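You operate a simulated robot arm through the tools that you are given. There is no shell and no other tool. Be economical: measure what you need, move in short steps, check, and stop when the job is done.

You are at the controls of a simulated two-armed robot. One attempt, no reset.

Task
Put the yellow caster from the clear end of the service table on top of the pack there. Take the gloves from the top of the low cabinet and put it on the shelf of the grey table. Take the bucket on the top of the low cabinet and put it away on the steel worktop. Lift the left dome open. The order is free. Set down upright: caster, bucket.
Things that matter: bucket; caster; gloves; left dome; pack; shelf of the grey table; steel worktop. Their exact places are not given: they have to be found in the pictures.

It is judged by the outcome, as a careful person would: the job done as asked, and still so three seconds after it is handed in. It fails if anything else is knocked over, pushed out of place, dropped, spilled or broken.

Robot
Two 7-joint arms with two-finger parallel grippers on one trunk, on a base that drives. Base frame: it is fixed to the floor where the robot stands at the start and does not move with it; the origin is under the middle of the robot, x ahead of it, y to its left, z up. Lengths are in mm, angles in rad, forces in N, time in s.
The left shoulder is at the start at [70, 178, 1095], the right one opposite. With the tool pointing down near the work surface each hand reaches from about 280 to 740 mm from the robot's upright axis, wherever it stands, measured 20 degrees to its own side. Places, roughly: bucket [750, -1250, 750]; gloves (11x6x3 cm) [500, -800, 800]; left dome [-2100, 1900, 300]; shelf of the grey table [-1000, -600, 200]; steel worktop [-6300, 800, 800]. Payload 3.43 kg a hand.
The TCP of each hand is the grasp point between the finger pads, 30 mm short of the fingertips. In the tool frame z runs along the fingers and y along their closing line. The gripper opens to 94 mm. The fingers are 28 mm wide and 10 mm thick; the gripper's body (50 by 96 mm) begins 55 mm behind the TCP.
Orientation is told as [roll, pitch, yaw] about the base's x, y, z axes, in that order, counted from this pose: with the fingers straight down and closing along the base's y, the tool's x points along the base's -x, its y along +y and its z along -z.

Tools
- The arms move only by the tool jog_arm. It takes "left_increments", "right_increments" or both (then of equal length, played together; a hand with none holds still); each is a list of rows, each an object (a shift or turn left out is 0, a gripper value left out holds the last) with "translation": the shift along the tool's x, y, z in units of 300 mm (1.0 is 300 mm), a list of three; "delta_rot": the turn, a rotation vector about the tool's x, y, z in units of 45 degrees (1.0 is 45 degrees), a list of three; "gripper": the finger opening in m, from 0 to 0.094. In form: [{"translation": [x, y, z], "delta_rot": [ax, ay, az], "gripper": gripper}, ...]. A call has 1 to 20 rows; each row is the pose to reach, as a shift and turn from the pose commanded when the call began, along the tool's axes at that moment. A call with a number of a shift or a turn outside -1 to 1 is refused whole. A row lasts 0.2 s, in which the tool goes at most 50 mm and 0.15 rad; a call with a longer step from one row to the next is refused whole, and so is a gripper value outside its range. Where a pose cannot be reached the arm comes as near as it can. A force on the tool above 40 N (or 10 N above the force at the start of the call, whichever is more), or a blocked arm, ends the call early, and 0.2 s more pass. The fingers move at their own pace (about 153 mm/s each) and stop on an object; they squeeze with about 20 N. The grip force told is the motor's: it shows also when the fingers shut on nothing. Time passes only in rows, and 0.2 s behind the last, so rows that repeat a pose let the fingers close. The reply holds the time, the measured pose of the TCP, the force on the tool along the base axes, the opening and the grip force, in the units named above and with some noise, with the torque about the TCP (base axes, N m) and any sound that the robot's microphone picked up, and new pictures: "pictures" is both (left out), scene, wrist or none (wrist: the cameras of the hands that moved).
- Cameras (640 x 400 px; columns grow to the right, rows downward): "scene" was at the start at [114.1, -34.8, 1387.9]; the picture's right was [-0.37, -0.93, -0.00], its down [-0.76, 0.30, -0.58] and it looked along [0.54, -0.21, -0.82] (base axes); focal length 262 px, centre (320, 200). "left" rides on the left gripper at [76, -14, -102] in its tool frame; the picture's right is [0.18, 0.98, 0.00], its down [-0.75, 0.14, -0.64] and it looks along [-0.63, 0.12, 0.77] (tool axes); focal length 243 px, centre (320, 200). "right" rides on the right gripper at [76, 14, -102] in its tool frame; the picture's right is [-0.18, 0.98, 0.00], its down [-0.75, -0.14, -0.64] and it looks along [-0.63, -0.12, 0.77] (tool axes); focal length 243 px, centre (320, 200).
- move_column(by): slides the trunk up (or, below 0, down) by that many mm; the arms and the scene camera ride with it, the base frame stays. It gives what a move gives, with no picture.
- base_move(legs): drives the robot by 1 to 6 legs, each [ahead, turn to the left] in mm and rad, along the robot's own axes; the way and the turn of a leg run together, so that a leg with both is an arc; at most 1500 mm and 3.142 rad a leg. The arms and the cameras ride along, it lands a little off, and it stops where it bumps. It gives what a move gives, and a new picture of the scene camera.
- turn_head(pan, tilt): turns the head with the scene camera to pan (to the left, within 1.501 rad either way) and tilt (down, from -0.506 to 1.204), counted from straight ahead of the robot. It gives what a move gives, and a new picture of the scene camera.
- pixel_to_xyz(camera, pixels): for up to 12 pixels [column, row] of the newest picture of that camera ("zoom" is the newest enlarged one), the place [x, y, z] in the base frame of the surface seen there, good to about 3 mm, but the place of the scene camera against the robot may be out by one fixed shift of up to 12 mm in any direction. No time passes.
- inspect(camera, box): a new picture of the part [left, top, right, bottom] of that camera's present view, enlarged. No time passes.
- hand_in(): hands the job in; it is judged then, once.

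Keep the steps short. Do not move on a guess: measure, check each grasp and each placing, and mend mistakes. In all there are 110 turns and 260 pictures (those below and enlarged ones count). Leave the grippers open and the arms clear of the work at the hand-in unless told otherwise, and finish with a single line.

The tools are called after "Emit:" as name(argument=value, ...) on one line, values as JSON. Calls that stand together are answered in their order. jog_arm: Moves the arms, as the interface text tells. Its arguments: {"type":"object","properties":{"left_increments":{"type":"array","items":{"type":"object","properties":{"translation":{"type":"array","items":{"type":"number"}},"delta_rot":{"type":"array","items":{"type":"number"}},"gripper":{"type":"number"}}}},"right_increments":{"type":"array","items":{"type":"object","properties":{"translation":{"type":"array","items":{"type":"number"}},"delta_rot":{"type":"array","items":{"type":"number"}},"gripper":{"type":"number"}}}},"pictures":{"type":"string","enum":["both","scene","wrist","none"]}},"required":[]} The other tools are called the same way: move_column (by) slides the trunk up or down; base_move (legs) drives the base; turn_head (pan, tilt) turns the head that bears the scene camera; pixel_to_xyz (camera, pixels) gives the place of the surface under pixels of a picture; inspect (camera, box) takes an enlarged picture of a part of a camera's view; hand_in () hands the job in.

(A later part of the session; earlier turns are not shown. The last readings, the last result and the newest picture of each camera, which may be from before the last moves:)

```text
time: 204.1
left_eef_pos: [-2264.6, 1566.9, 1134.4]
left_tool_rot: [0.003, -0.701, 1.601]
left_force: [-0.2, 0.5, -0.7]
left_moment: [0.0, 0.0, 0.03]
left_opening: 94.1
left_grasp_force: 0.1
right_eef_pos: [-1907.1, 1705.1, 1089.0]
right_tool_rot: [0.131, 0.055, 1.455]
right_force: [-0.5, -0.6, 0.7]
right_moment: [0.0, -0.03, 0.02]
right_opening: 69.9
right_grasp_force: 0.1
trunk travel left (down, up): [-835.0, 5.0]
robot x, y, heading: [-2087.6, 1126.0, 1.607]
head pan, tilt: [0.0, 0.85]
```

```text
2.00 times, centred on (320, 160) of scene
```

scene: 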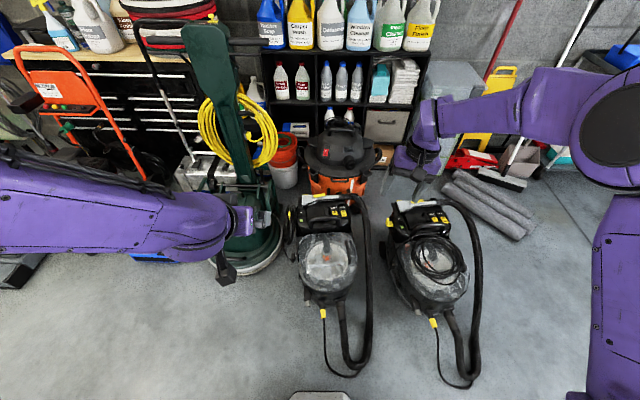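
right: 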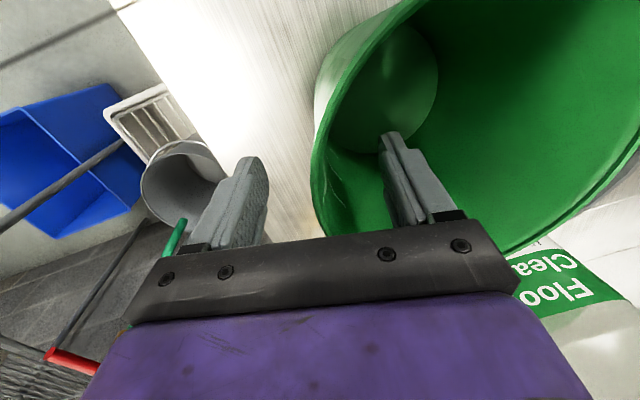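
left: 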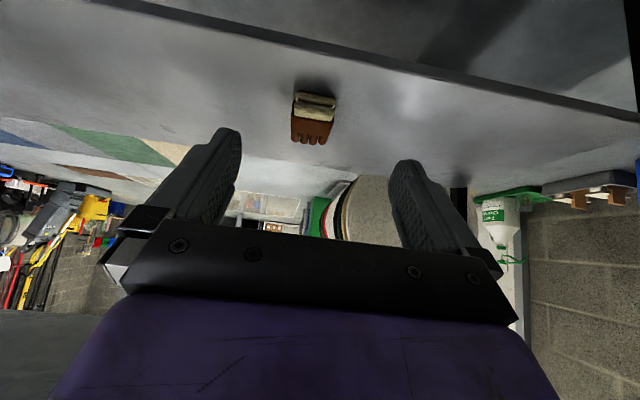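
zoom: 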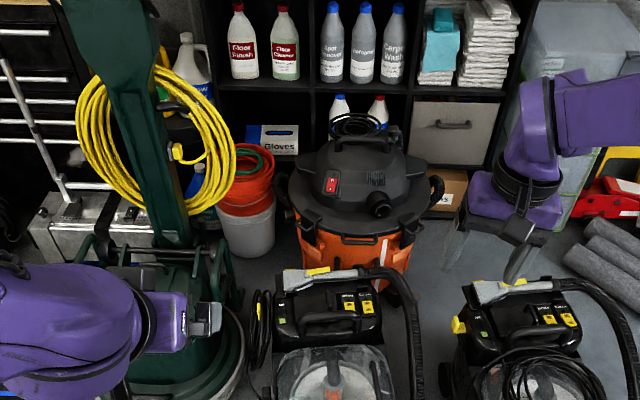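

Emit:
inspect(camera="scene", box=[285, 190, 385, 320])

Emit:
pixel_to_xyz(camera="scene", pixels=[[327, 238], [327, 260], [303, 262], [352, 262], [327, 285], [320, 300], [345, 295], [313, 235], [340, 235], [327, 225], [365, 240], [375, 350]])

```text
3.08 times, centred on (335, 255) of scene
```

zoom: 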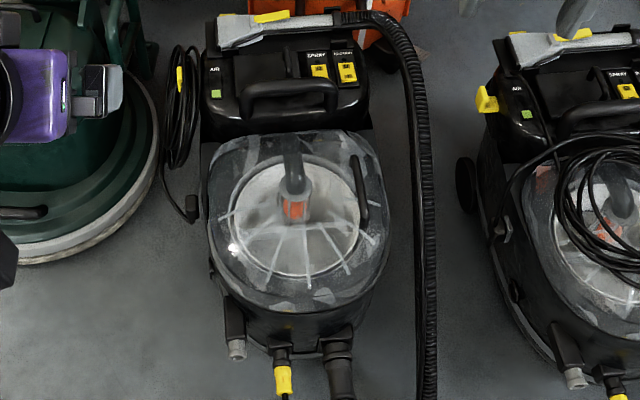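

```text
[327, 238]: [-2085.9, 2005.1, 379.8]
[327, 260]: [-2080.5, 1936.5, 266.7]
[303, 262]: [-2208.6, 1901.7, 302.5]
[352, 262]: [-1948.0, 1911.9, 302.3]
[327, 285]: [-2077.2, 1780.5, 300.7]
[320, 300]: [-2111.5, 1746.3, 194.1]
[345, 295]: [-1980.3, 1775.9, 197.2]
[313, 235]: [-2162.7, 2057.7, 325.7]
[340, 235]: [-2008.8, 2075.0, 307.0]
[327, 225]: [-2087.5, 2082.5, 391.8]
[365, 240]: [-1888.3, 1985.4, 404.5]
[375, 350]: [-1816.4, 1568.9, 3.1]
```

The dome has a black bar handle on its right side, zoom (357,190), so it likely hinges at the left. I measure the handle.

Emit:
pixel_to_xyz(camera="zoom", pixels=[[354, 158], [357, 175], [359, 190], [362, 205], [365, 222], [300, 150], [295, 185], [375, 240], [330, 140], [225, 200], [385, 190], [345, 190]])

Emit:
inspect(camera="scene", box=[325, 225, 365, 280])

```text
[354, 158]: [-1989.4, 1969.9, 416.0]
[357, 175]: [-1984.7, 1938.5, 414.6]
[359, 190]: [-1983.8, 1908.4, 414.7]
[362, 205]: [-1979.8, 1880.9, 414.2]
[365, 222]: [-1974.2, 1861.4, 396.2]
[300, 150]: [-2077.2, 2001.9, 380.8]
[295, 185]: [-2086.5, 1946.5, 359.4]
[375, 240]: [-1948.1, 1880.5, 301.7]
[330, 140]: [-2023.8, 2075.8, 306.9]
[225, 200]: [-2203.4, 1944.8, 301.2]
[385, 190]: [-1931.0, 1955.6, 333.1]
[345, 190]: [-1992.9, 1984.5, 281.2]
```

```text
7.27 times, centred on (345, 252) of scene
```

zoom: 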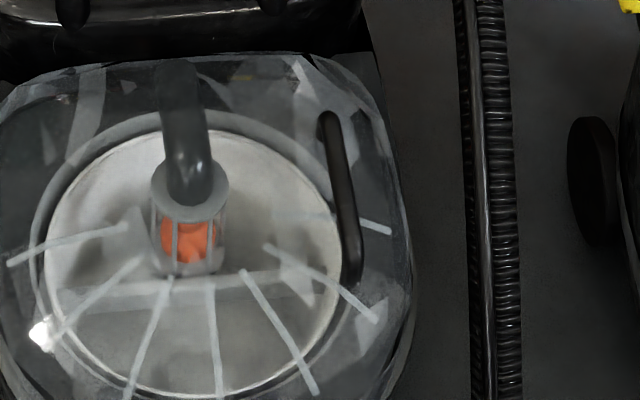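

The handle bar runs along y from 1860 to 1972 at x≈-1982, top z≈415, so the dome should hinge along its left edge (x≈-2210, z≈303). I first draw the right hand back and aside before lowering.

Emit:
jog_arm(right_increments=[{"translation": [0.1, -0.06, 0]}, {"translation": [0.2, -0.12, 0]}, {"translation": [0.3, -0.2, 0]}, {"translation": [0.4, -0.27, 0]}, {"translation": [0.467, -0.33, 0]}, {"translation": [0.467, -0.33, 0]}], pictures="none")

Emit:
move_column(by=-300)

Emit:
turn_head(pan=0.0, tilt=0.8)

```text
time: 205.5
left_eef_pos: [-2266.3, 1566.2, 1133.2]
left_tool_rot: [0.004, -0.701, 1.598]
left_force: [0.5, -0.1, 0.4]
left_moment: [-0.01, 0.01, 0.01]
left_opening: 94.1
left_grasp_force: 0.0
right_eef_pos: [-1824.8, 1554.6, 1084.2]
right_tool_rot: [0.13, 0.057, 1.454]
right_force: [-1.0, 0.0, 0.7]
right_moment: [-0.04, 0.01, -0.01]
right_opening: 70.1
right_grasp_force: 0.2
right hand out of reach, approached as far as the arm can: row 1, 2
trunk travel left (down, up): [-835.0, 5.0]
robot x, y, heading: [-2084.8, 1124.0, 1.612]
head pan, tilt: [0.0, 0.85]
```

```text
time: 208.5
left_eef_pos: [-2265.3, 1566.1, 833.0]
left_tool_rot: [0.004, -0.701, 1.601]
left_force: [-0.2, -0.1, -0.3]
left_moment: [-0.01, -0.01, 0.04]
left_opening: 93.9
left_grasp_force: 0.0
right_eef_pos: [-1825.1, 1555.0, 783.8]
right_tool_rot: [0.13, 0.056, 1.455]
right_force: [0.0, -0.4, -0.2]
right_moment: [0.0, -0.01, 0.02]
right_opening: 69.9
right_grasp_force: 0.1
trunk travel left (down, up): [-535.0, 305.0]
robot x, y, heading: [-2087.6, 1123.7, 1.611]
head pan, tilt: [0.0, 0.85]
```

```text
time: 209.1
left_eef_pos: [-2265.9, 1566.2, 832.2]
left_tool_rot: [0.003, -0.7, 1.602]
left_force: [-0.3, 0.2, 0.1]
left_moment: [0.04, -0.02, 0.04]
left_opening: 94.2
left_grasp_force: 0.1
right_eef_pos: [-1825.4, 1553.7, 784.7]
right_tool_rot: [0.131, 0.055, 1.453]
right_force: [0.2, -0.1, -0.8]
right_moment: [-0.03, -0.01, -0.01]
right_opening: 70.2
right_grasp_force: 0.0
trunk travel left (down, up): [-535.0, 305.0]
robot x, y, heading: [-2088.6, 1125.8, 1.609]
head pan, tilt: [0.0, 0.799]
```

scene: 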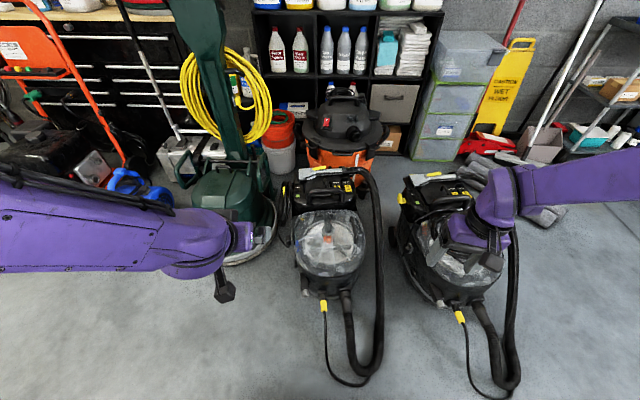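

Arms are clear. I lower 230 more and measure the hose on the floor in front.

Emit:
pixel_to_xyz(camera="scene", pixels=[[345, 383], [368, 375], [330, 350], [380, 340], [357, 245], [355, 240], [360, 260], [378, 230]])

Emit:
move_column(by=-230)

Emit:
turn_head(pan=-0.05, tilt=0.65)

Emit:
inspect(camera="scene", box=[240, 150, 420, 300])

```text
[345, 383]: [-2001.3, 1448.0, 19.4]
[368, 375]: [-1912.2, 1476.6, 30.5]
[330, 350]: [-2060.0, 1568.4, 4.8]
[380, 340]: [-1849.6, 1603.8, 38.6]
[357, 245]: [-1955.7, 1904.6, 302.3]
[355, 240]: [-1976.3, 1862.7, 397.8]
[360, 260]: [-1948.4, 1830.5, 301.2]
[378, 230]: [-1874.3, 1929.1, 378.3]
```

```text
time: 211.6
left_eef_pos: [-2264.8, 1565.2, 604.5]
left_tool_rot: [0.004, -0.701, 1.603]
left_force: [-0.8, 0.0, -0.3]
left_moment: [-0.01, -0.02, -0.02]
left_opening: 93.7
left_grasp_force: 0.0
right_eef_pos: [-1826.2, 1554.9, 555.2]
right_tool_rot: [0.131, 0.055, 1.454]
right_force: [0.1, 0.2, -0.1]
right_moment: [-0.01, -0.02, -0.01]
right_opening: 70.0
right_grasp_force: 0.1
trunk travel left (down, up): [-305.0, 535.0]
robot x, y, heading: [-2085.0, 1123.4, 1.607]
head pan, tilt: [0.0, 0.799]
```

```text
time: 212.2
left_eef_pos: [-2265.9, 1566.0, 603.8]
left_tool_rot: [0.003, -0.7, 1.599]
left_force: [0.5, 0.3, -0.1]
left_moment: [-0.02, -0.03, -0.01]
left_opening: 94.2
left_grasp_force: 0.0
right_eef_pos: [-1826.3, 1553.5, 553.3]
right_tool_rot: [0.131, 0.057, 1.454]
right_force: [0.2, -0.7, 0.0]
right_moment: [-0.02, 0.01, -0.02]
right_opening: 69.8
right_grasp_force: 0.0
trunk travel left (down, up): [-305.0, 535.0]
robot x, y, heading: [-2087.9, 1123.8, 1.606]
head pan, tilt: [-0.051, 0.649]
```

scene: 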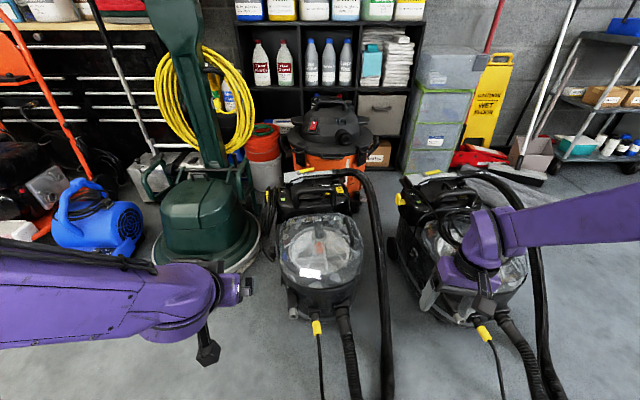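

```text
2.67 times, centred on (330, 225) of scene
```

zoom: 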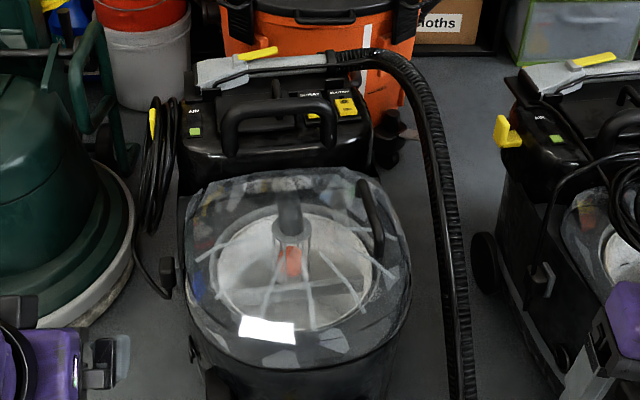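

I drive 50 ahead, staying short of the cable, then move the left hand above the handle.

Emit:
base_move(legs=[[50, 0]])

Emit:
jog_arm(left_increments=[{"translation": [-0.05, -0.12, 0.05]}, {"translation": [-0.1, -0.24, 0.11]}, {"translation": [-0.15, -0.36, 0.18]}, {"translation": [-0.2, -0.48, 0.25]}, {"translation": [-0.23, -0.59, 0.34]}, {"translation": [-0.25, -0.7, 0.43]}, {"translation": [-0.27, -0.8, 0.52]}, {"translation": [-0.28, -0.88, 0.62]}, {"translation": [-0.292, -0.94, 0.725]}, {"translation": [-0.292, -0.94, 0.725]}])

```text
time: 213.2
left_eef_pos: [-2268.4, 1616.8, 603.9]
left_tool_rot: [0.004, -0.7, 1.602]
left_force: [-0.9, 0.1, 0.5]
left_moment: [0.0, -0.01, -0.02]
left_opening: 93.9
left_grasp_force: 0.1
right_eef_pos: [-1827.1, 1604.5, 553.4]
right_tool_rot: [0.13, 0.058, 1.455]
right_force: [0.1, 0.3, -0.9]
right_moment: [-0.01, 0.0, 0.03]
right_opening: 70.0
right_grasp_force: 0.1
trunk travel left (down, up): [-305.0, 535.0]
robot x, y, heading: [-2084.0, 1171.1, 1.614]
head pan, tilt: [-0.051, 0.649]
```

scene: 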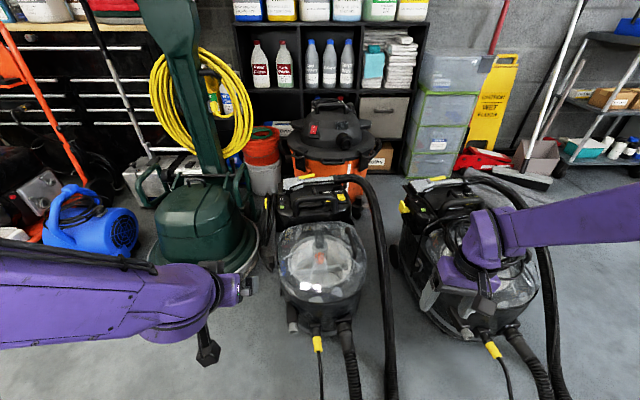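

```text
time: 215.4
left_eef_pos: [-1993.6, 1833.0, 492.7]
left_tool_rot: [0.003, -0.701, 1.601]
left_force: [1.2, 0.4, 0.3]
left_moment: [-0.01, 0.03, -0.03]
left_opening: 94.3
left_grasp_force: 0.1
right_eef_pos: [-1827.4, 1604.3, 554.7]
right_tool_rot: [0.13, 0.055, 1.453]
right_force: [0.0, 0.8, -0.3]
right_moment: [0.01, 0.03, 0.02]
right_opening: 70.3
right_grasp_force: 0.1
trunk travel left (down, up): [-305.0, 535.0]
robot x, y, heading: [-2086.9, 1173.8, 1.61]
head pan, tilt: [-0.051, 0.649]
```

scene: 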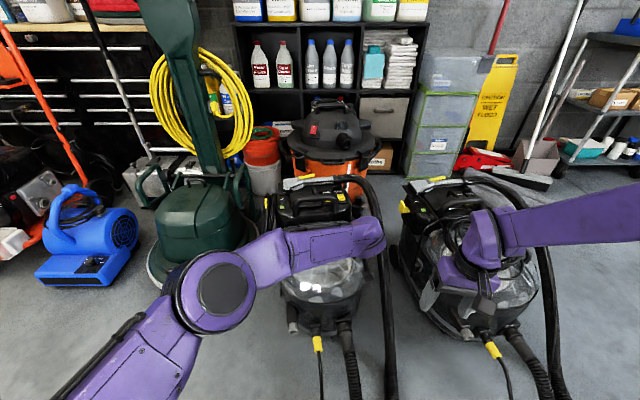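
left: 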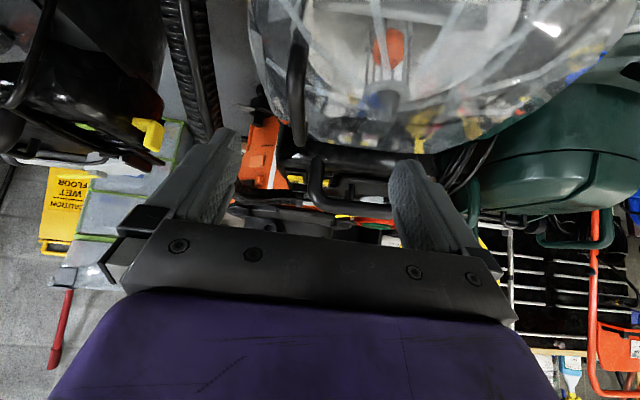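

The handle shows at (297,85) in the left camera. I measure it.

Emit:
inspect(camera="left", box=[240, 0, 400, 160])

Emit:
pixel_to_xyz(camera="left", pixels=[[297, 60], [296, 80], [297, 100], [297, 120], [298, 138], [300, 40], [268, 70], [290, 75], [302, 75], [380, 90]])

```text
2.50 times, centred on (320, 80) of left
```

zoom: 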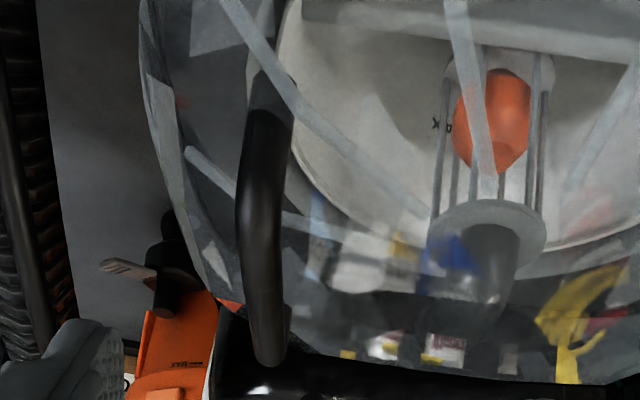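

```text
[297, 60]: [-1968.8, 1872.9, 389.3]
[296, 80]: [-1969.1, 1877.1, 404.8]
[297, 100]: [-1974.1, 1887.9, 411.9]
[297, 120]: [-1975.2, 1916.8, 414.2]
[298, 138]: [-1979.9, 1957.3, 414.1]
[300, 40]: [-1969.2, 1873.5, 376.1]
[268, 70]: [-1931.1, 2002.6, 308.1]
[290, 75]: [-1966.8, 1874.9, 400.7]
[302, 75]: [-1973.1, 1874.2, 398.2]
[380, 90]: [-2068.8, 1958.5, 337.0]
```

The bar's centre is at x≈-1975, y 1887–1965, top z 414. I narrow the fingers to 50 mm, align, and approach.

Emit:
jog_arm(left_increments=[{"translation": [-0.01, -0.035, 0.02], "gripper": 0.05}, {"translation": [-0.036, -0.066, 0.1], "gripper": 0.05}, {"translation": [-0.036, -0.066, 0.2], "gripper": 0.05}, {"translation": [-0.036, -0.066, 0.27], "gripper": 0.05}, {"translation": [-0.036, -0.066, 0.31], "gripper": 0.05}, {"translation": [-0.036, -0.066, 0.31], "gripper": 0.05}], pictures="wrist")

```text
time: 216.8
left_eef_pos: [-1987.7, 1854.6, 464.0]
left_tool_rot: [0.004, -0.7, 1.602]
left_force: [0.0, 0.0, -0.5]
left_moment: [-0.01, 0.01, -0.03]
left_opening: 49.8
left_grasp_force: 0.0
left hand out of reach, approached as far as the arm can: row 2, 3, 4, 5, 6
right_eef_pos: [-1827.0, 1603.7, 555.1]
right_tool_rot: [0.132, 0.055, 1.455]
right_force: [0.3, 0.5, 0.0]
right_moment: [-0.01, -0.01, 0.02]
right_opening: 69.9
right_grasp_force: 0.0
trunk travel left (down, up): [-305.0, 535.0]
robot x, y, heading: [-2088.5, 1176.0, 1.61]
head pan, tilt: [-0.051, 0.649]
```

left: 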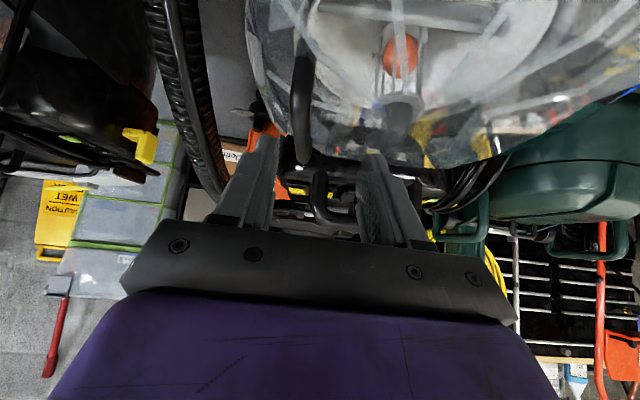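

The left arm is at its limit here; the right arm suits better with the robot about 120 mm further left. I draw the left hand back first.

Emit:
jog_arm(left_increments=[{"translation": [0, 0.05, -0.12]}, {"translation": [0.03, 0.15, -0.25]}, {"translation": [0.08, 0.27, -0.35]}, {"translation": [0.13, 0.39, -0.42]}, {"translation": [0.18, 0.51, -0.49]}, {"translation": [0.23, 0.63, -0.56]}, {"translation": [0.27, 0.75, -0.62]}, {"translation": [0.3, 0.87, -0.68]}, {"translation": [0.3, 0.95, -0.7]}, {"translation": [0.3, 0.95, -0.7]}], pictures="none")

Emit:
base_move(legs=[[-100, 0], [0, -0.37], [-350, 0], [0, 0.33], [420, 0]])

```text
time: 219.0
left_eef_pos: [-2264.5, 1641.5, 565.9]
left_tool_rot: [0.005, -0.7, 1.603]
left_force: [0.6, 0.5, -0.5]
left_moment: [-0.02, -0.02, 0.01]
left_opening: 49.9
left_grasp_force: 0.1
right_eef_pos: [-1826.5, 1604.4, 553.9]
right_tool_rot: [0.129, 0.056, 1.454]
right_force: [0.6, -0.5, 0.1]
right_moment: [-0.03, 0.01, 0.01]
right_opening: 70.0
right_grasp_force: 0.1
trunk travel left (down, up): [-305.0, 535.0]
robot x, y, heading: [-2089.2, 1174.6, 1.612]
head pan, tilt: [-0.051, 0.649]
```

```text
time: 226.4
left_eef_pos: [-2358.2, 1638.1, 565.8]
left_tool_rot: [0.003, -0.701, 1.564]
left_force: [0.2, -0.7, -0.1]
left_moment: [-0.02, -0.02, -0.03]
left_opening: 50.1
left_grasp_force: 0.0
right_eef_pos: [-1923.3, 1586.3, 554.3]
right_tool_rot: [0.131, 0.057, 1.418]
right_force: [0.4, -0.2, 0.6]
right_moment: [0.02, 0.02, -0.02]
right_opening: 70.0
right_grasp_force: 0.1
trunk travel left (down, up): [-305.0, 535.0]
robot x, y, heading: [-2198.9, 1165.3, 1.574]
head pan, tilt: [-0.051, 0.649]
```

scene: 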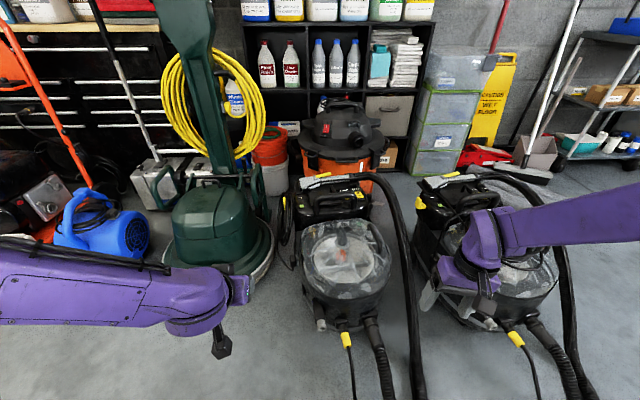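

The robot sits well now. I bring the right hand to fingers-forward-down (tilt 0.7) while moving to just above the handle, with fingers at 50 mm.

Emit:
jog_arm(right_increments=[{"translation": [-0.08, 0.03, 0.0], "delta_rot": [0.028, -0.16, -0.032], "gripper": 0.05}, {"translation": [-0.18, 0.07, 0.02], "delta_rot": [0.056, -0.32, -0.064], "gripper": 0.05}, {"translation": [-0.29, 0.11, 0.04], "delta_rot": [0.084, -0.48, -0.096], "gripper": 0.05}, {"translation": [-0.4, 0.15, 0.06], "delta_rot": [0.112, -0.64, -0.128], "gripper": 0.05}, {"translation": [-0.51, 0.19, 0.08], "delta_rot": [0.14, -0.8, -0.16], "gripper": 0.05}, {"translation": [-0.62, 0.23, 0.1], "delta_rot": [0.167, -0.964, -0.19], "gripper": 0.05}, {"translation": [-0.72, 0.26, 0.13], "delta_rot": [0.167, -0.964, -0.19], "gripper": 0.05}, {"translation": [-0.807, 0.28, 0.157], "delta_rot": [0.167, -0.964, -0.19], "gripper": 0.05}, {"translation": [-0.807, 0.28, 0.157], "delta_rot": [0.167, -0.964, -0.19], "gripper": 0.05}])

```text
time: 228.4
left_eef_pos: [-2358.7, 1638.4, 565.4]
left_tool_rot: [0.004, -0.701, 1.564]
left_force: [0.3, 0.4, -0.6]
left_moment: [-0.05, -0.01, 0.0]
left_opening: 49.9
left_grasp_force: 0.0
right_eef_pos: [-1878.0, 1897.9, 523.0]
right_tool_rot: [-0.016, -0.674, 1.592]
right_force: [0.0, 0.6, 0.0]
right_moment: [0.04, -0.02, 0.0]
right_opening: 50.2
right_grasp_force: 0.1
right hand out of reach, approached as far as the arm can: row 1, 2, 3, 4, 5, 6, 7, 8, 9
trunk travel left (down, up): [-305.0, 535.0]
robot x, y, heading: [-2199.6, 1167.4, 1.573]
head pan, tilt: [-0.051, 0.649]
```

scene: 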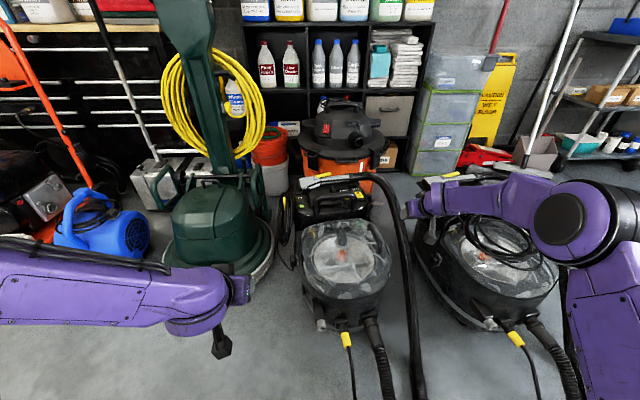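
right: 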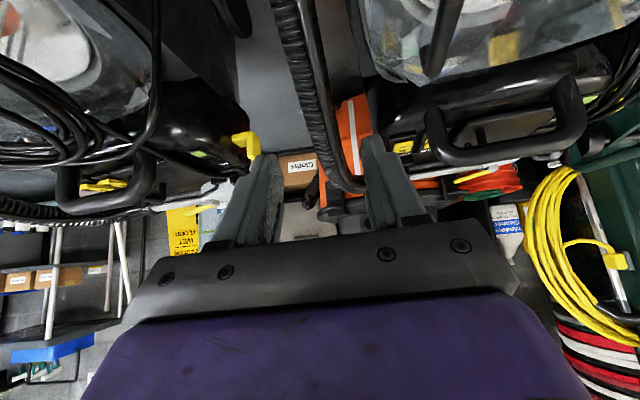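

It overshot right and forward, because the command had been clipped before. I correct left 97, back 59, down 19.

Emit:
jog_arm(right_increments=[{"translation": [0.06, 0.1, -0.025]}, {"translation": [0.13, 0.21, -0.05]}, {"translation": [0.193, 0.323, -0.073]}, {"translation": [0.193, 0.323, -0.073]}], pictures="wrist")

```text
time: 229.4
left_eef_pos: [-2359.2, 1638.3, 565.9]
left_tool_rot: [0.005, -0.7, 1.565]
left_force: [0.8, 0.3, -0.4]
left_moment: [0.01, -0.02, -0.01]
left_opening: 50.0
left_grasp_force: 0.1
right_eef_pos: [-1912.2, 1880.4, 524.2]
right_tool_rot: [0.011, -0.65, 1.63]
right_force: [1.4, -0.5, 1.5]
right_moment: [-0.03, 0.0, 0.01]
right_opening: 50.2
right_grasp_force: 0.1
right hand out of reach, approached as far as the arm can: row 1, 2, 3, 4
trunk travel left (down, up): [-305.0, 535.0]
robot x, y, heading: [-2203.6, 1164.8, 1.575]
head pan, tilt: [-0.051, 0.649]
```

right: 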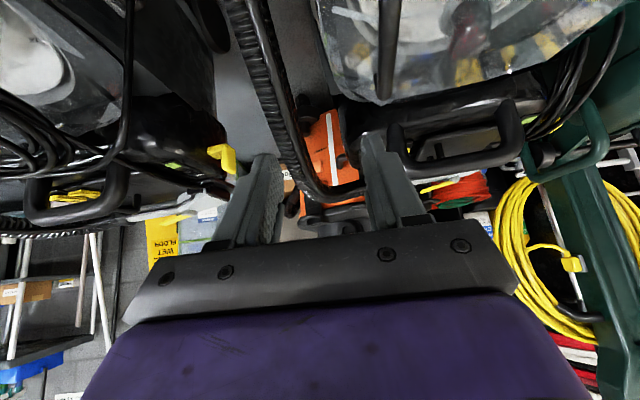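

Still stretched. I pull back firmly (150) and left to free the elbow.

Emit:
jog_arm(right_increments=[{"translation": [0.08, 0.06, -0.1]}, {"translation": [0.18, 0.12, -0.18]}, {"translation": [0.28, 0.18, -0.24]}, {"translation": [0.36, 0.24, -0.3]}, {"translation": [0.44, 0.3, -0.36]}, {"translation": [0.44, 0.3, -0.36]}], pictures="none")

```text
time: 230.8
left_eef_pos: [-2357.2, 1638.2, 564.9]
left_tool_rot: [0.003, -0.699, 1.564]
left_force: [0.2, 0.6, -0.1]
left_moment: [0.02, -0.02, 0.01]
left_opening: 49.9
left_grasp_force: 0.0
right_eef_pos: [-1895.9, 1725.5, 558.5]
right_tool_rot: [0.035, -0.632, 1.665]
right_force: [0.2, 0.7, -0.2]
right_moment: [0.03, 0.01, 0.04]
right_opening: 49.8
right_grasp_force: 0.0
right hand out of reach, approached as far as the arm can: row 1, 2, 3, 4, 5, 6
trunk travel left (down, up): [-305.0, 535.0]
robot x, y, heading: [-2200.8, 1162.5, 1.576]
head pan, tilt: [-0.051, 0.649]
```

Freed. I go to the pre-grasp point above the handle again.

Emit:
jog_arm(right_increments=[{"translation": [-0.03, 0.07, 0.04], "delta_rot": [0.02, -0.03, 0.025]}, {"translation": [-0.08, 0.14, 0.12], "delta_rot": [0.04, -0.06, 0.05]}, {"translation": [-0.15, 0.2, 0.24], "delta_rot": [0.053, -0.089, 0.072]}, {"translation": [-0.216, 0.227, 0.34], "delta_rot": [0.053, -0.089, 0.072]}, {"translation": [-0.216, 0.227, 0.381], "delta_rot": [0.053, -0.089, 0.072]}, {"translation": [-0.216, 0.227, 0.381], "delta_rot": [0.053, -0.089, 0.072]}], pictures="both")

```text
time: 232.2
left_eef_pos: [-2358.9, 1638.6, 565.6]
left_tool_rot: [0.003, -0.7, 1.564]
left_force: [0.2, 0.0, 0.9]
left_moment: [-0.02, -0.02, -0.02]
left_opening: 49.8
left_grasp_force: 0.0
right_eef_pos: [-1921.9, 1869.6, 514.7]
right_tool_rot: [0.063, -0.682, 1.624]
right_force: [0.5, -0.3, 0.1]
right_moment: [-0.01, -0.01, 0.02]
right_opening: 49.9
right_grasp_force: 0.0
right hand out of reach, approached as far as the arm can: row 1, 2, 3, 4, 5, 6
trunk travel left (down, up): [-305.0, 535.0]
robot x, y, heading: [-2199.2, 1167.8, 1.572]
head pan, tilt: [-0.051, 0.649]
```

scene: 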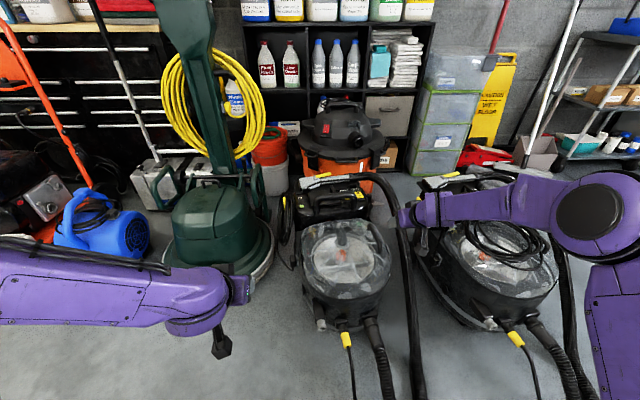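
right: 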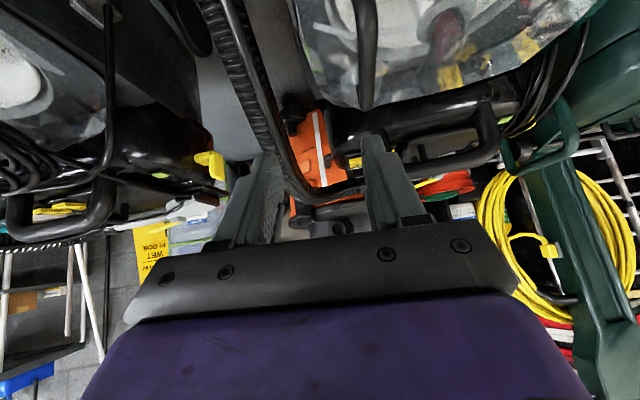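

The right wrist cannot turn that way. The left arm will do with the robot further right (x≈-1927), so the handle stays in front of the left shoulder. I retract the right hand and reposition.

Emit:
jog_arm(right_increments=[{"translation": [0.05, 0, -0.1]}, {"translation": [0.12, 0, -0.2]}, {"translation": [0.22, -0.03, -0.3]}, {"translation": [0.32, -0.06, -0.4]}, {"translation": [0.42, -0.1, -0.5]}, {"translation": [0.53, -0.15, -0.6]}, {"translation": [0.644, -0.2, -0.69]}, {"translation": [0.644, -0.2, -0.69]}], pictures="none")

Emit:
base_move(legs=[[-150, 0], [0, 0.5], [-560, 0], [0, -0.5], [640, 0]])

```text
time: 234.0
left_eef_pos: [-2359.5, 1639.2, 566.7]
left_tool_rot: [0.004, -0.7, 1.564]
left_force: [0.5, -0.8, -0.6]
left_moment: [0.03, 0.02, -0.03]
left_opening: 49.9
left_grasp_force: 0.1
right_eef_pos: [-1840.3, 1603.2, 531.5]
right_tool_rot: [0.062, -0.681, 1.626]
right_force: [0.8, 0.2, -0.4]
right_moment: [0.0, -0.01, 0.0]
right_opening: 50.3
right_grasp_force: 0.2
right hand out of reach, approached as far as the arm can: row 1, 2, 3, 4, 7, 8
trunk travel left (down, up): [-305.0, 535.0]
robot x, y, heading: [-2199.4, 1168.6, 1.571]
head pan, tilt: [-0.051, 0.649]
```

```text
time: 244.1
left_eef_pos: [-2109.6, 1628.9, 565.6]
left_tool_rot: [0.005, -0.7, 1.587]
left_force: [-0.1, -0.2, -0.3]
left_moment: [-0.02, 0.01, 0.01]
left_opening: 50.1
left_grasp_force: 0.1
right_eef_pos: [-1591.0, 1604.9, 529.0]
right_tool_rot: [0.062, -0.683, 1.647]
right_force: [0.2, -1.1, -0.1]
right_moment: [-0.01, 0.01, -0.03]
right_opening: 50.1
right_grasp_force: 0.2
trunk travel left (down, up): [-305.0, 535.0]
robot x, y, heading: [-1937.1, 1160.9, 1.593]
head pan, tilt: [-0.051, 0.649]
```

scene: 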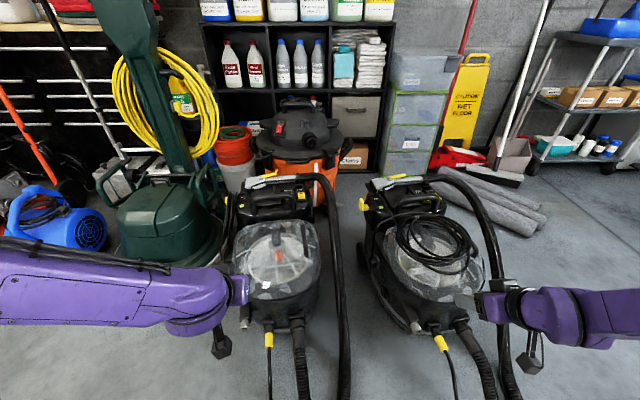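

Good position. I lower the column 60 and bring the left hand to the pre-grasp point, tilted a little further.

Emit:
move_column(by=-60)

Emit:
jog_arm(left_increments=[{"translation": [-0.04, -0.12, 0.03], "delta_rot": [0, -0.05, 0]}, {"translation": [-0.1, -0.24, 0.1], "delta_rot": [0, -0.1, 0]}, {"translation": [-0.18, -0.36, 0.18], "delta_rot": [0, -0.15, 0]}, {"translation": [-0.27, -0.468, 0.28], "delta_rot": [0, -0.19, 0]}, {"translation": [-0.37, -0.468, 0.4], "delta_rot": [0, -0.19, 0]}, {"translation": [-0.455, -0.468, 0.531], "delta_rot": [0, -0.19, 0]}, {"translation": [-0.455, -0.468, 0.531], "delta_rot": [0, -0.19, 0]}], pictures="wrist")

Emit:
inspect(camera="left", box=[240, 0, 400, 200])

```text
time: 245.1
left_eef_pos: [-2110.5, 1628.0, 506.0]
left_tool_rot: [0.004, -0.699, 1.587]
left_force: [-0.3, -0.6, -0.1]
left_moment: [0.01, 0.02, -0.01]
left_opening: 49.8
left_grasp_force: 0.1
right_eef_pos: [-1591.2, 1604.6, 471.4]
right_tool_rot: [0.06, -0.682, 1.648]
right_force: [0.6, 0.1, -0.3]
right_moment: [0.05, 0.0, 0.0]
right_opening: 49.6
right_grasp_force: 0.0
trunk travel left (down, up): [-245.0, 595.0]
robot x, y, heading: [-1938.8, 1161.0, 1.595]
head pan, tilt: [-0.051, 0.649]
```

```text
refused: row 4 steps farther than a row can; nothing moved
```

```text
2.00 times, centred on (320, 100) of left
```

zoom: 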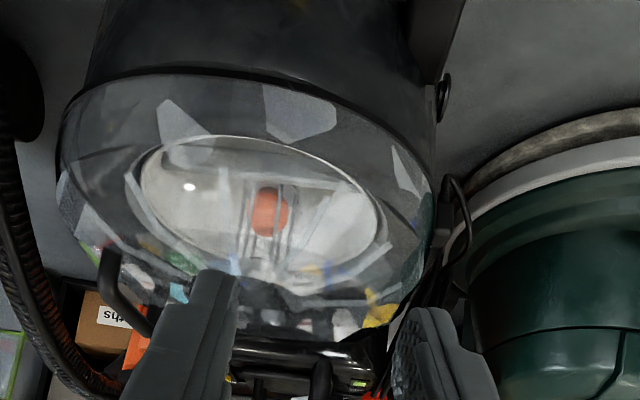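

A step was too long, so I resend with more rows.

Emit:
jog_arm(left_increments=[{"translation": [-0.03, -0.1, 0.03], "delta_rot": [0, -0.05, 0]}, {"translation": [-0.08, -0.2, 0.08], "delta_rot": [0, -0.1, 0]}, {"translation": [-0.14, -0.3, 0.15], "delta_rot": [0, -0.15, 0]}, {"translation": [-0.2, -0.4, 0.22], "delta_rot": [0, -0.19, 0]}, {"translation": [-0.27, -0.468, 0.3], "delta_rot": [0, -0.19, 0]}, {"translation": [-0.36, -0.468, 0.41], "delta_rot": [0, -0.19, 0]}, {"translation": [-0.455, -0.468, 0.52], "delta_rot": [0, -0.19, 0]}, {"translation": [-0.455, -0.468, 0.531], "delta_rot": [0, -0.19, 0]}], pictures="wrist")

Emit:
inspect(camera="left", box=[240, 0, 400, 200])

```text
time: 246.9
left_eef_pos: [-1973.3, 1838.5, 470.9]
left_tool_rot: [0.005, -0.851, 1.583]
left_force: [-0.4, 0.4, 0.5]
left_moment: [0.02, 0.02, 0.03]
left_opening: 50.1
left_grasp_force: 0.1
right_eef_pos: [-1591.9, 1604.0, 469.7]
right_tool_rot: [0.062, -0.682, 1.649]
right_force: [0.9, 0.5, -0.3]
right_moment: [-0.02, -0.02, -0.01]
right_opening: 50.1
right_grasp_force: 0.1
trunk travel left (down, up): [-245.0, 595.0]
robot x, y, heading: [-1941.8, 1162.9, 1.601]
head pan, tilt: [-0.051, 0.649]
```

left: 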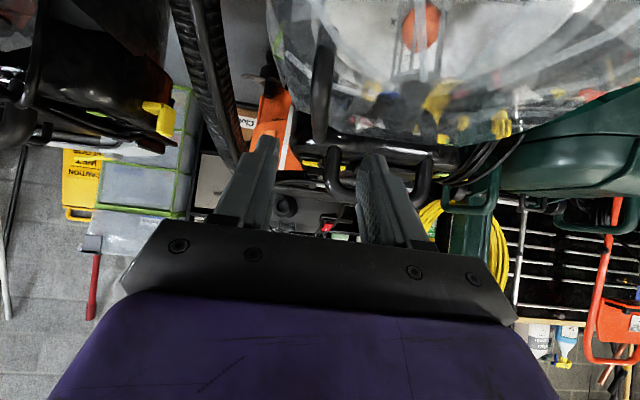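

```text
2.00 times, centred on (320, 100) of left
```

zoom: 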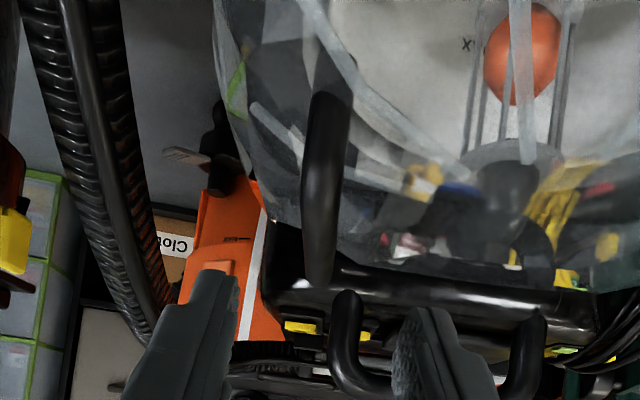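

Reached. I re-measure the bar with this camera.

Emit:
pixel_to_xyz(camera="zoom", pixels=[[332, 110], [327, 140], [322, 180], [319, 220], [318, 260], [308, 180], [340, 150], [410, 340]])

```text
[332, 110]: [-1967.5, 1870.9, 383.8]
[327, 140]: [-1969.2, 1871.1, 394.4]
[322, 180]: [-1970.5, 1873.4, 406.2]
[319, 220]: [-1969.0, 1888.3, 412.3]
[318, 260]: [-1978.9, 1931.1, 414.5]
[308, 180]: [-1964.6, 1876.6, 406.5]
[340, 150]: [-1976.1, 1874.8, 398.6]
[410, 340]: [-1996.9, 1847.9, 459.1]
```

I approach the last 80 mm and close on the bar.

Emit:
jog_arm(left_increments=[{"translation": [0, 0, 0.1]}, {"translation": [-0.005, 0, 0.2]}, {"translation": [-0.007, 0, 0.266]}, {"translation": [-0.007, 0, 0.266]}, {"translation": [-0.007, 0, 0.266], "gripper": 0.02}, {"translation": [-0.007, 0, 0.266], "gripper": 0.0}, {"translation": [-0.007, 0, 0.266], "gripper": 0.0}], pictures="both")

```text
time: 248.5
left_eef_pos: [-1974.5, 1898.4, 420.3]
left_tool_rot: [0.004, -0.85, 1.586]
left_force: [7.4, 3.6, 2.4]
left_moment: [-0.43, -0.16, 1.64]
left_opening: 18.9
left_grasp_force: 44.7
right_eef_pos: [-1591.1, 1603.9, 470.2]
right_tool_rot: [0.063, -0.683, 1.645]
right_force: [0.3, -0.1, 0.0]
right_moment: [0.01, -0.01, 0.02]
right_opening: 50.0
right_grasp_force: 0.1
trunk travel left (down, up): [-245.0, 595.0]
robot x, y, heading: [-1941.1, 1158.4, 1.592]
head pan, tilt: [-0.051, 0.649]
```

scene: 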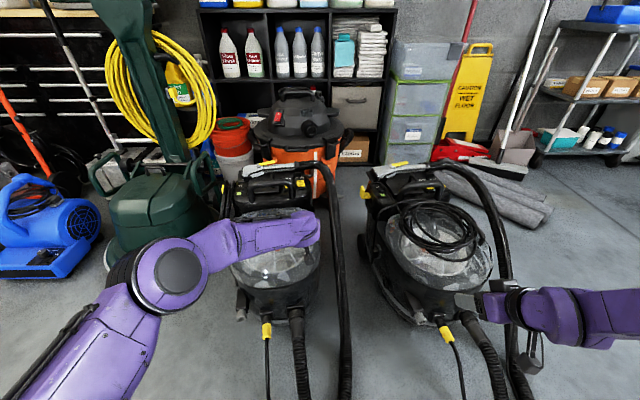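
left: 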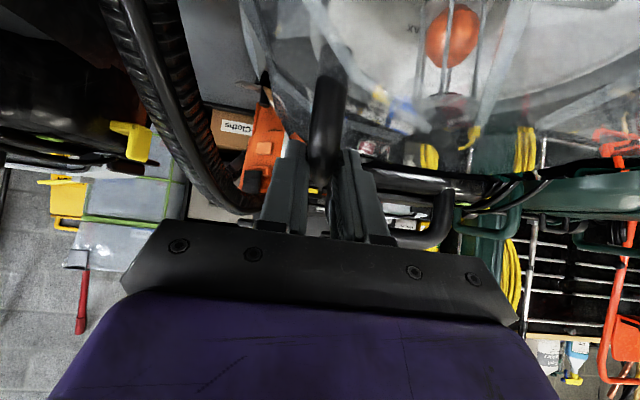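

The bar is gripped (18.9 mm). I lift the first 10 degrees along the expected arc, watching forces.

Emit:
jog_arm(left_increments=[{"translation": [-0.024, 0.015, -0.021], "gripper": 0.0}, {"translation": [-0.048, 0.031, -0.042], "gripper": 0.0}, {"translation": [-0.072, 0.05, -0.063], "gripper": 0.0}, {"translation": [-0.0965, 0.069, -0.0847], "gripper": 0.0}, {"translation": [-0.0965, 0.069, -0.0847], "gripper": 0.0}], pictures="scene")

Emit:
inspect(camera="scene", box=[190, 150, 370, 320])

```text
time: 249.7
left_eef_pos: [-1993.2, 1895.7, 459.5]
left_tool_rot: [0.004, -0.849, 1.58]
left_force: [15.9, -30.8, 3.3]
left_moment: [-0.68, -0.33, 1.1]
left_opening: 17.8
left_grasp_force: 44.6
right_eef_pos: [-1591.1, 1601.8, 470.6]
right_tool_rot: [0.063, -0.685, 1.645]
right_force: [0.0, 0.4, 0.3]
right_moment: [0.0, -0.04, 0.01]
right_opening: 50.3
right_grasp_force: 0.0
trunk travel left (down, up): [-245.0, 595.0]
robot x, y, heading: [-1938.5, 1157.4, 1.594]
head pan, tilt: [-0.051, 0.649]
```

scene: 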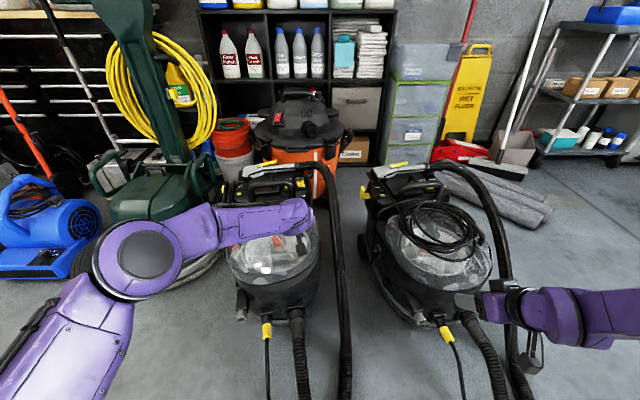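

```text
2.35 times, centred on (280, 235) of scene
```

zoom: 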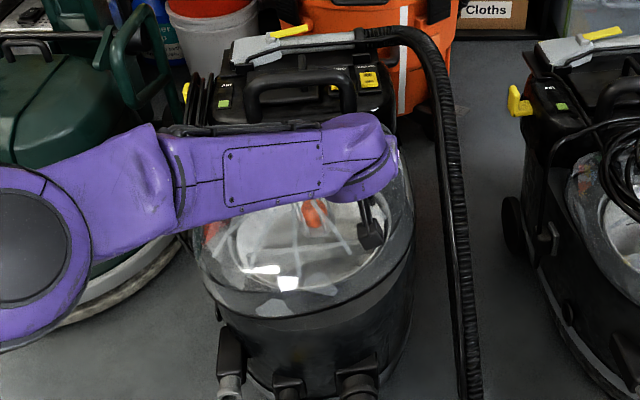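

The hand rose 39 mm with little vertical load, but there is -31 N along y. The bar is turned about 0.14 rad from y, so the arc must lean that way. I turn the hand 0.12 and shift back 2.6 mm, then see whether the load drops before going on.

Emit:
jog_arm(left_increments=[{"translation": [0.0057, 0, -0.0065], "delta_rot": [-0.057, 0, -0.05], "gripper": 0.0}, {"translation": [0.0057, 0, -0.0065], "delta_rot": [-0.115, 0, -0.1], "gripper": 0.0}, {"translation": [0.0057, 0, -0.0065], "delta_rot": [-0.115, 0, -0.1], "gripper": 0.0}], pictures="wrist")

Emit:
inspect(camera="left", box=[220, 0, 420, 240])

```text
time: 250.5
left_eef_pos: [-1992.6, 1897.4, 462.1]
left_tool_rot: [0.007, -0.857, 1.7]
left_force: [23.4, 4.6, 11.0]
left_moment: [0.58, -0.4, -0.6]
left_opening: 14.6
left_grasp_force: 44.8
right_eef_pos: [-1591.8, 1604.7, 469.7]
right_tool_rot: [0.065, -0.681, 1.643]
right_force: [0.5, 0.0, 0.5]
right_moment: [-0.01, -0.02, 0.01]
right_opening: 50.1
right_grasp_force: 0.0
trunk travel left (down, up): [-245.0, 595.0]
robot x, y, heading: [-1937.9, 1159.9, 1.594]
head pan, tilt: [-0.051, 0.649]
```

left: 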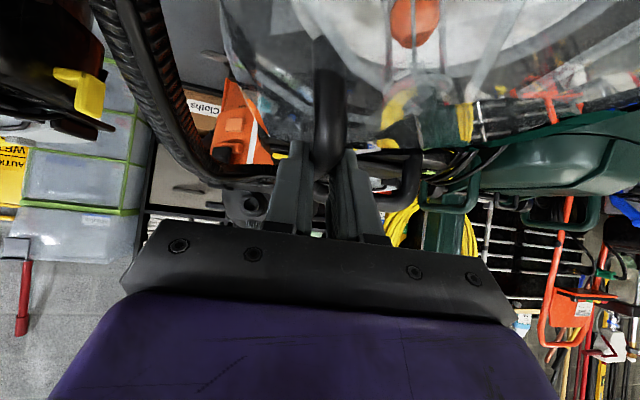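

```text
1.67 times, centred on (320, 120) of left
```

zoom: 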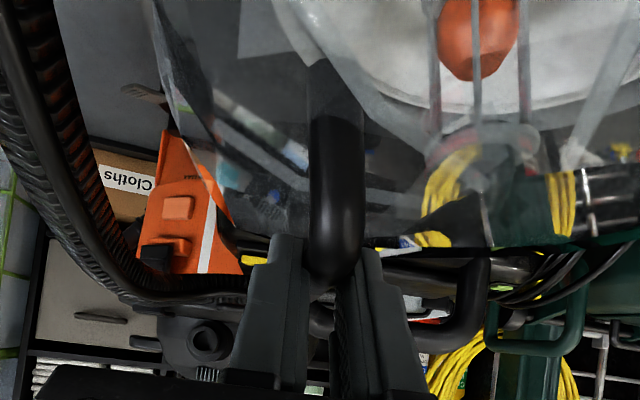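

Aligned now: y load is gone. The remaining +x and +z load says the arc is steeper, so I move mostly up.

Emit:
jog_arm(left_increments=[{"translation": [-0.02, -0.005, -0.0175], "gripper": 0.0}, {"translation": [-0.045, 0.0, -0.039], "gripper": 0.0}, {"translation": [-0.07, 0.01, -0.06], "gripper": 0.0}, {"translation": [-0.07, 0.01, -0.06], "gripper": 0.0}], pictures="scene")

Emit:
inspect(camera="scene", box=[190, 150, 370, 320])

```text
time: 251.7
left_eef_pos: [-2003.3, 1896.0, 479.5]
left_tool_rot: [0.018, -0.838, 1.704]
left_force: [-9.6, 0.1, -10.4]
left_moment: [-0.11, 0.18, -1.05]
left_opening: 14.6
left_grasp_force: 45.4
right_eef_pos: [-1592.5, 1605.3, 467.2]
right_tool_rot: [0.06, -0.68, 1.647]
right_force: [0.7, 0.4, 0.1]
right_moment: [0.05, 0.03, 0.02]
right_opening: 50.1
right_grasp_force: 0.1
trunk travel left (down, up): [-245.0, 595.0]
robot x, y, heading: [-1938.9, 1159.9, 1.604]
head pan, tilt: [-0.051, 0.649]
stopped in row 4 (left hand): the force on the tool passed its limit (the readings are from after the stop); the commanded pose is now the measured one
```

scene: 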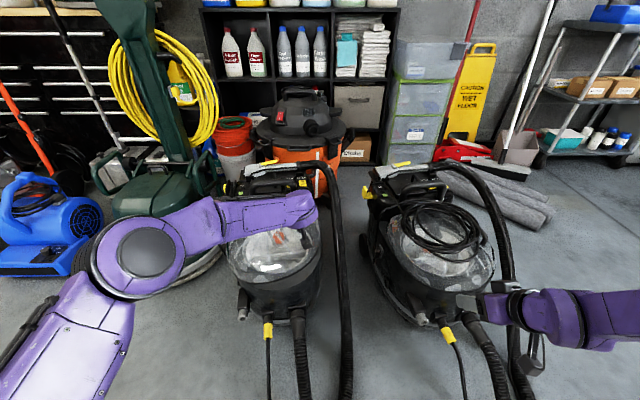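

```text
2.35 times, centred on (280, 235) of scene
```

zoom: 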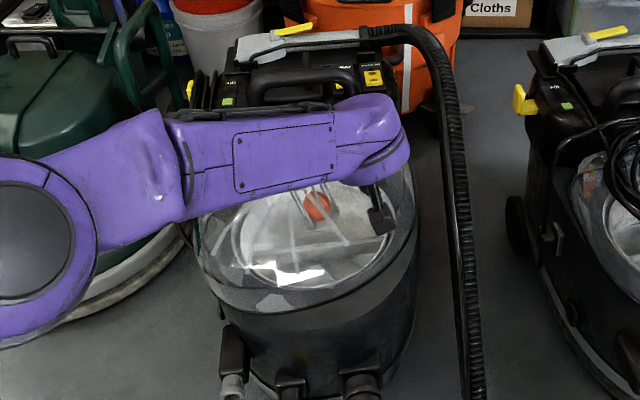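

The dome's right side is rising, so the hinge is at the left and the arc model fits. I go on 20 degrees along the arc, rolling the hand partly with it.

Emit:
jog_arm(left_increments=[{"translation": [-0.021, 0.026, -0.019], "delta_rot": [0.022, 0, -0.025], "gripper": 0.0}, {"translation": [-0.0426, 0.05, -0.0384], "delta_rot": [0.044, 0, -0.05], "gripper": 0.0}, {"translation": [-0.062, 0.076, -0.056], "delta_rot": [0.066, 0, -0.075], "gripper": 0.0}, {"translation": [-0.0815, 0.1023, -0.0734], "delta_rot": [0.088, 0, -0.1], "gripper": 0.0}, {"translation": [-0.1, 0.131, -0.09], "delta_rot": [0.11, 0, -0.125], "gripper": 0.0}, {"translation": [-0.117, 0.16, -0.105], "delta_rot": [0.132, 0, -0.15], "gripper": 0.0}, {"translation": [-0.117, 0.16, -0.105], "delta_rot": [0.132, 0, -0.15], "gripper": 0.0}], pictures="scene")

```text
time: 253.3
left_eef_pos: [-2048.7, 1889.3, 528.0]
left_tool_rot: [-0.223, -0.829, 1.884]
left_force: [-2.8, 2.3, -7.8]
left_moment: [0.0, 0.07, -1.04]
left_opening: 14.5
left_grasp_force: 44.8
right_eef_pos: [-1591.6, 1605.2, 468.1]
right_tool_rot: [0.059, -0.68, 1.647]
right_force: [0.0, 0.6, 0.1]
right_moment: [0.01, -0.02, 0.0]
right_opening: 50.0
right_grasp_force: 0.0
trunk travel left (down, up): [-245.0, 595.0]
robot x, y, heading: [-1940.7, 1159.5, 1.598]
head pan, tilt: [-0.051, 0.649]
```

scene: 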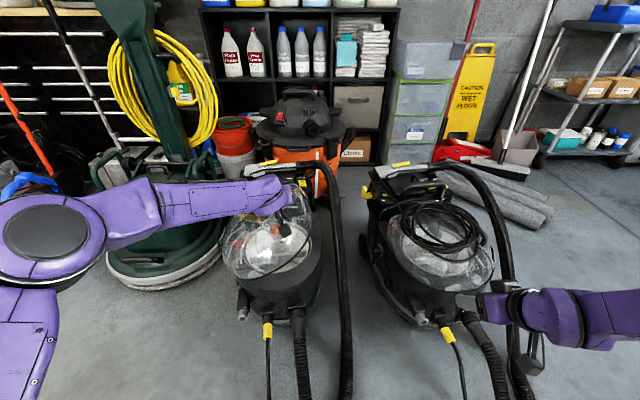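

Forces are small and the dome is about 30° open. I continue another 20 degrees.

Emit:
jog_arm(left_increments=[{"translation": [-0.019, 0.027, -0.017], "delta_rot": [0.022, 0, -0.025], "gripper": 0.0}, {"translation": [-0.0385, 0.0546, -0.0347], "delta_rot": [0.044, 0, -0.05], "gripper": 0.0}, {"translation": [-0.056, 0.084, -0.05], "delta_rot": [0.066, 0, -0.075], "gripper": 0.0}, {"translation": [-0.0732, 0.1133, -0.066], "delta_rot": [0.088, 0, -0.1], "gripper": 0.0}, {"translation": [-0.089, 0.145, -0.08], "delta_rot": [0.11, 0, -0.125], "gripper": 0.0}, {"translation": [-0.104, 0.176, -0.0935], "delta_rot": [0.132, 0, -0.15], "gripper": 0.0}, {"translation": [-0.118, 0.209, -0.106], "delta_rot": [0.154, 0, -0.175], "gripper": 0.0}, {"translation": [-0.131, 0.242, -0.117], "delta_rot": [0.176, 0, -0.2], "gripper": 0.0}, {"translation": [-0.131, 0.242, -0.117], "delta_rot": [0.176, 0, -0.2], "gripper": 0.0}], pictures="scene")

```text
time: 255.3
left_eef_pos: [-2126.4, 1875.7, 574.5]
left_tool_rot: [-0.512, -0.777, 2.095]
left_force: [7.9, 4.3, 13.8]
left_moment: [0.78, -0.15, -1.06]
left_opening: 14.9
left_grasp_force: 45.2
right_eef_pos: [-1591.9, 1603.7, 469.3]
right_tool_rot: [0.062, -0.685, 1.646]
right_force: [-0.3, 0.2, -0.1]
right_moment: [0.04, 0.04, 0.0]
right_opening: 49.9
right_grasp_force: 0.2
trunk travel left (down, up): [-245.0, 595.0]
robot x, y, heading: [-1941.6, 1156.7, 1.599]
head pan, tilt: [-0.051, 0.649]
```

scene: 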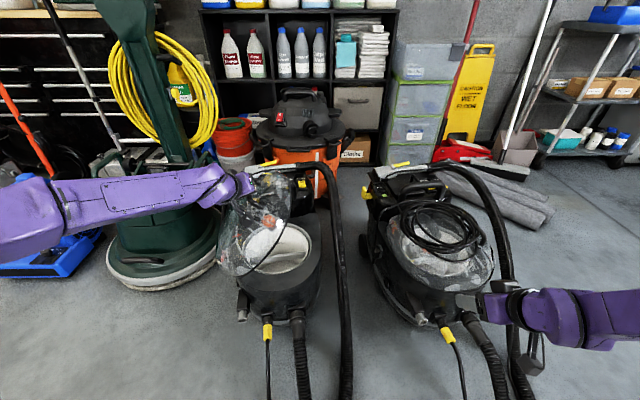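

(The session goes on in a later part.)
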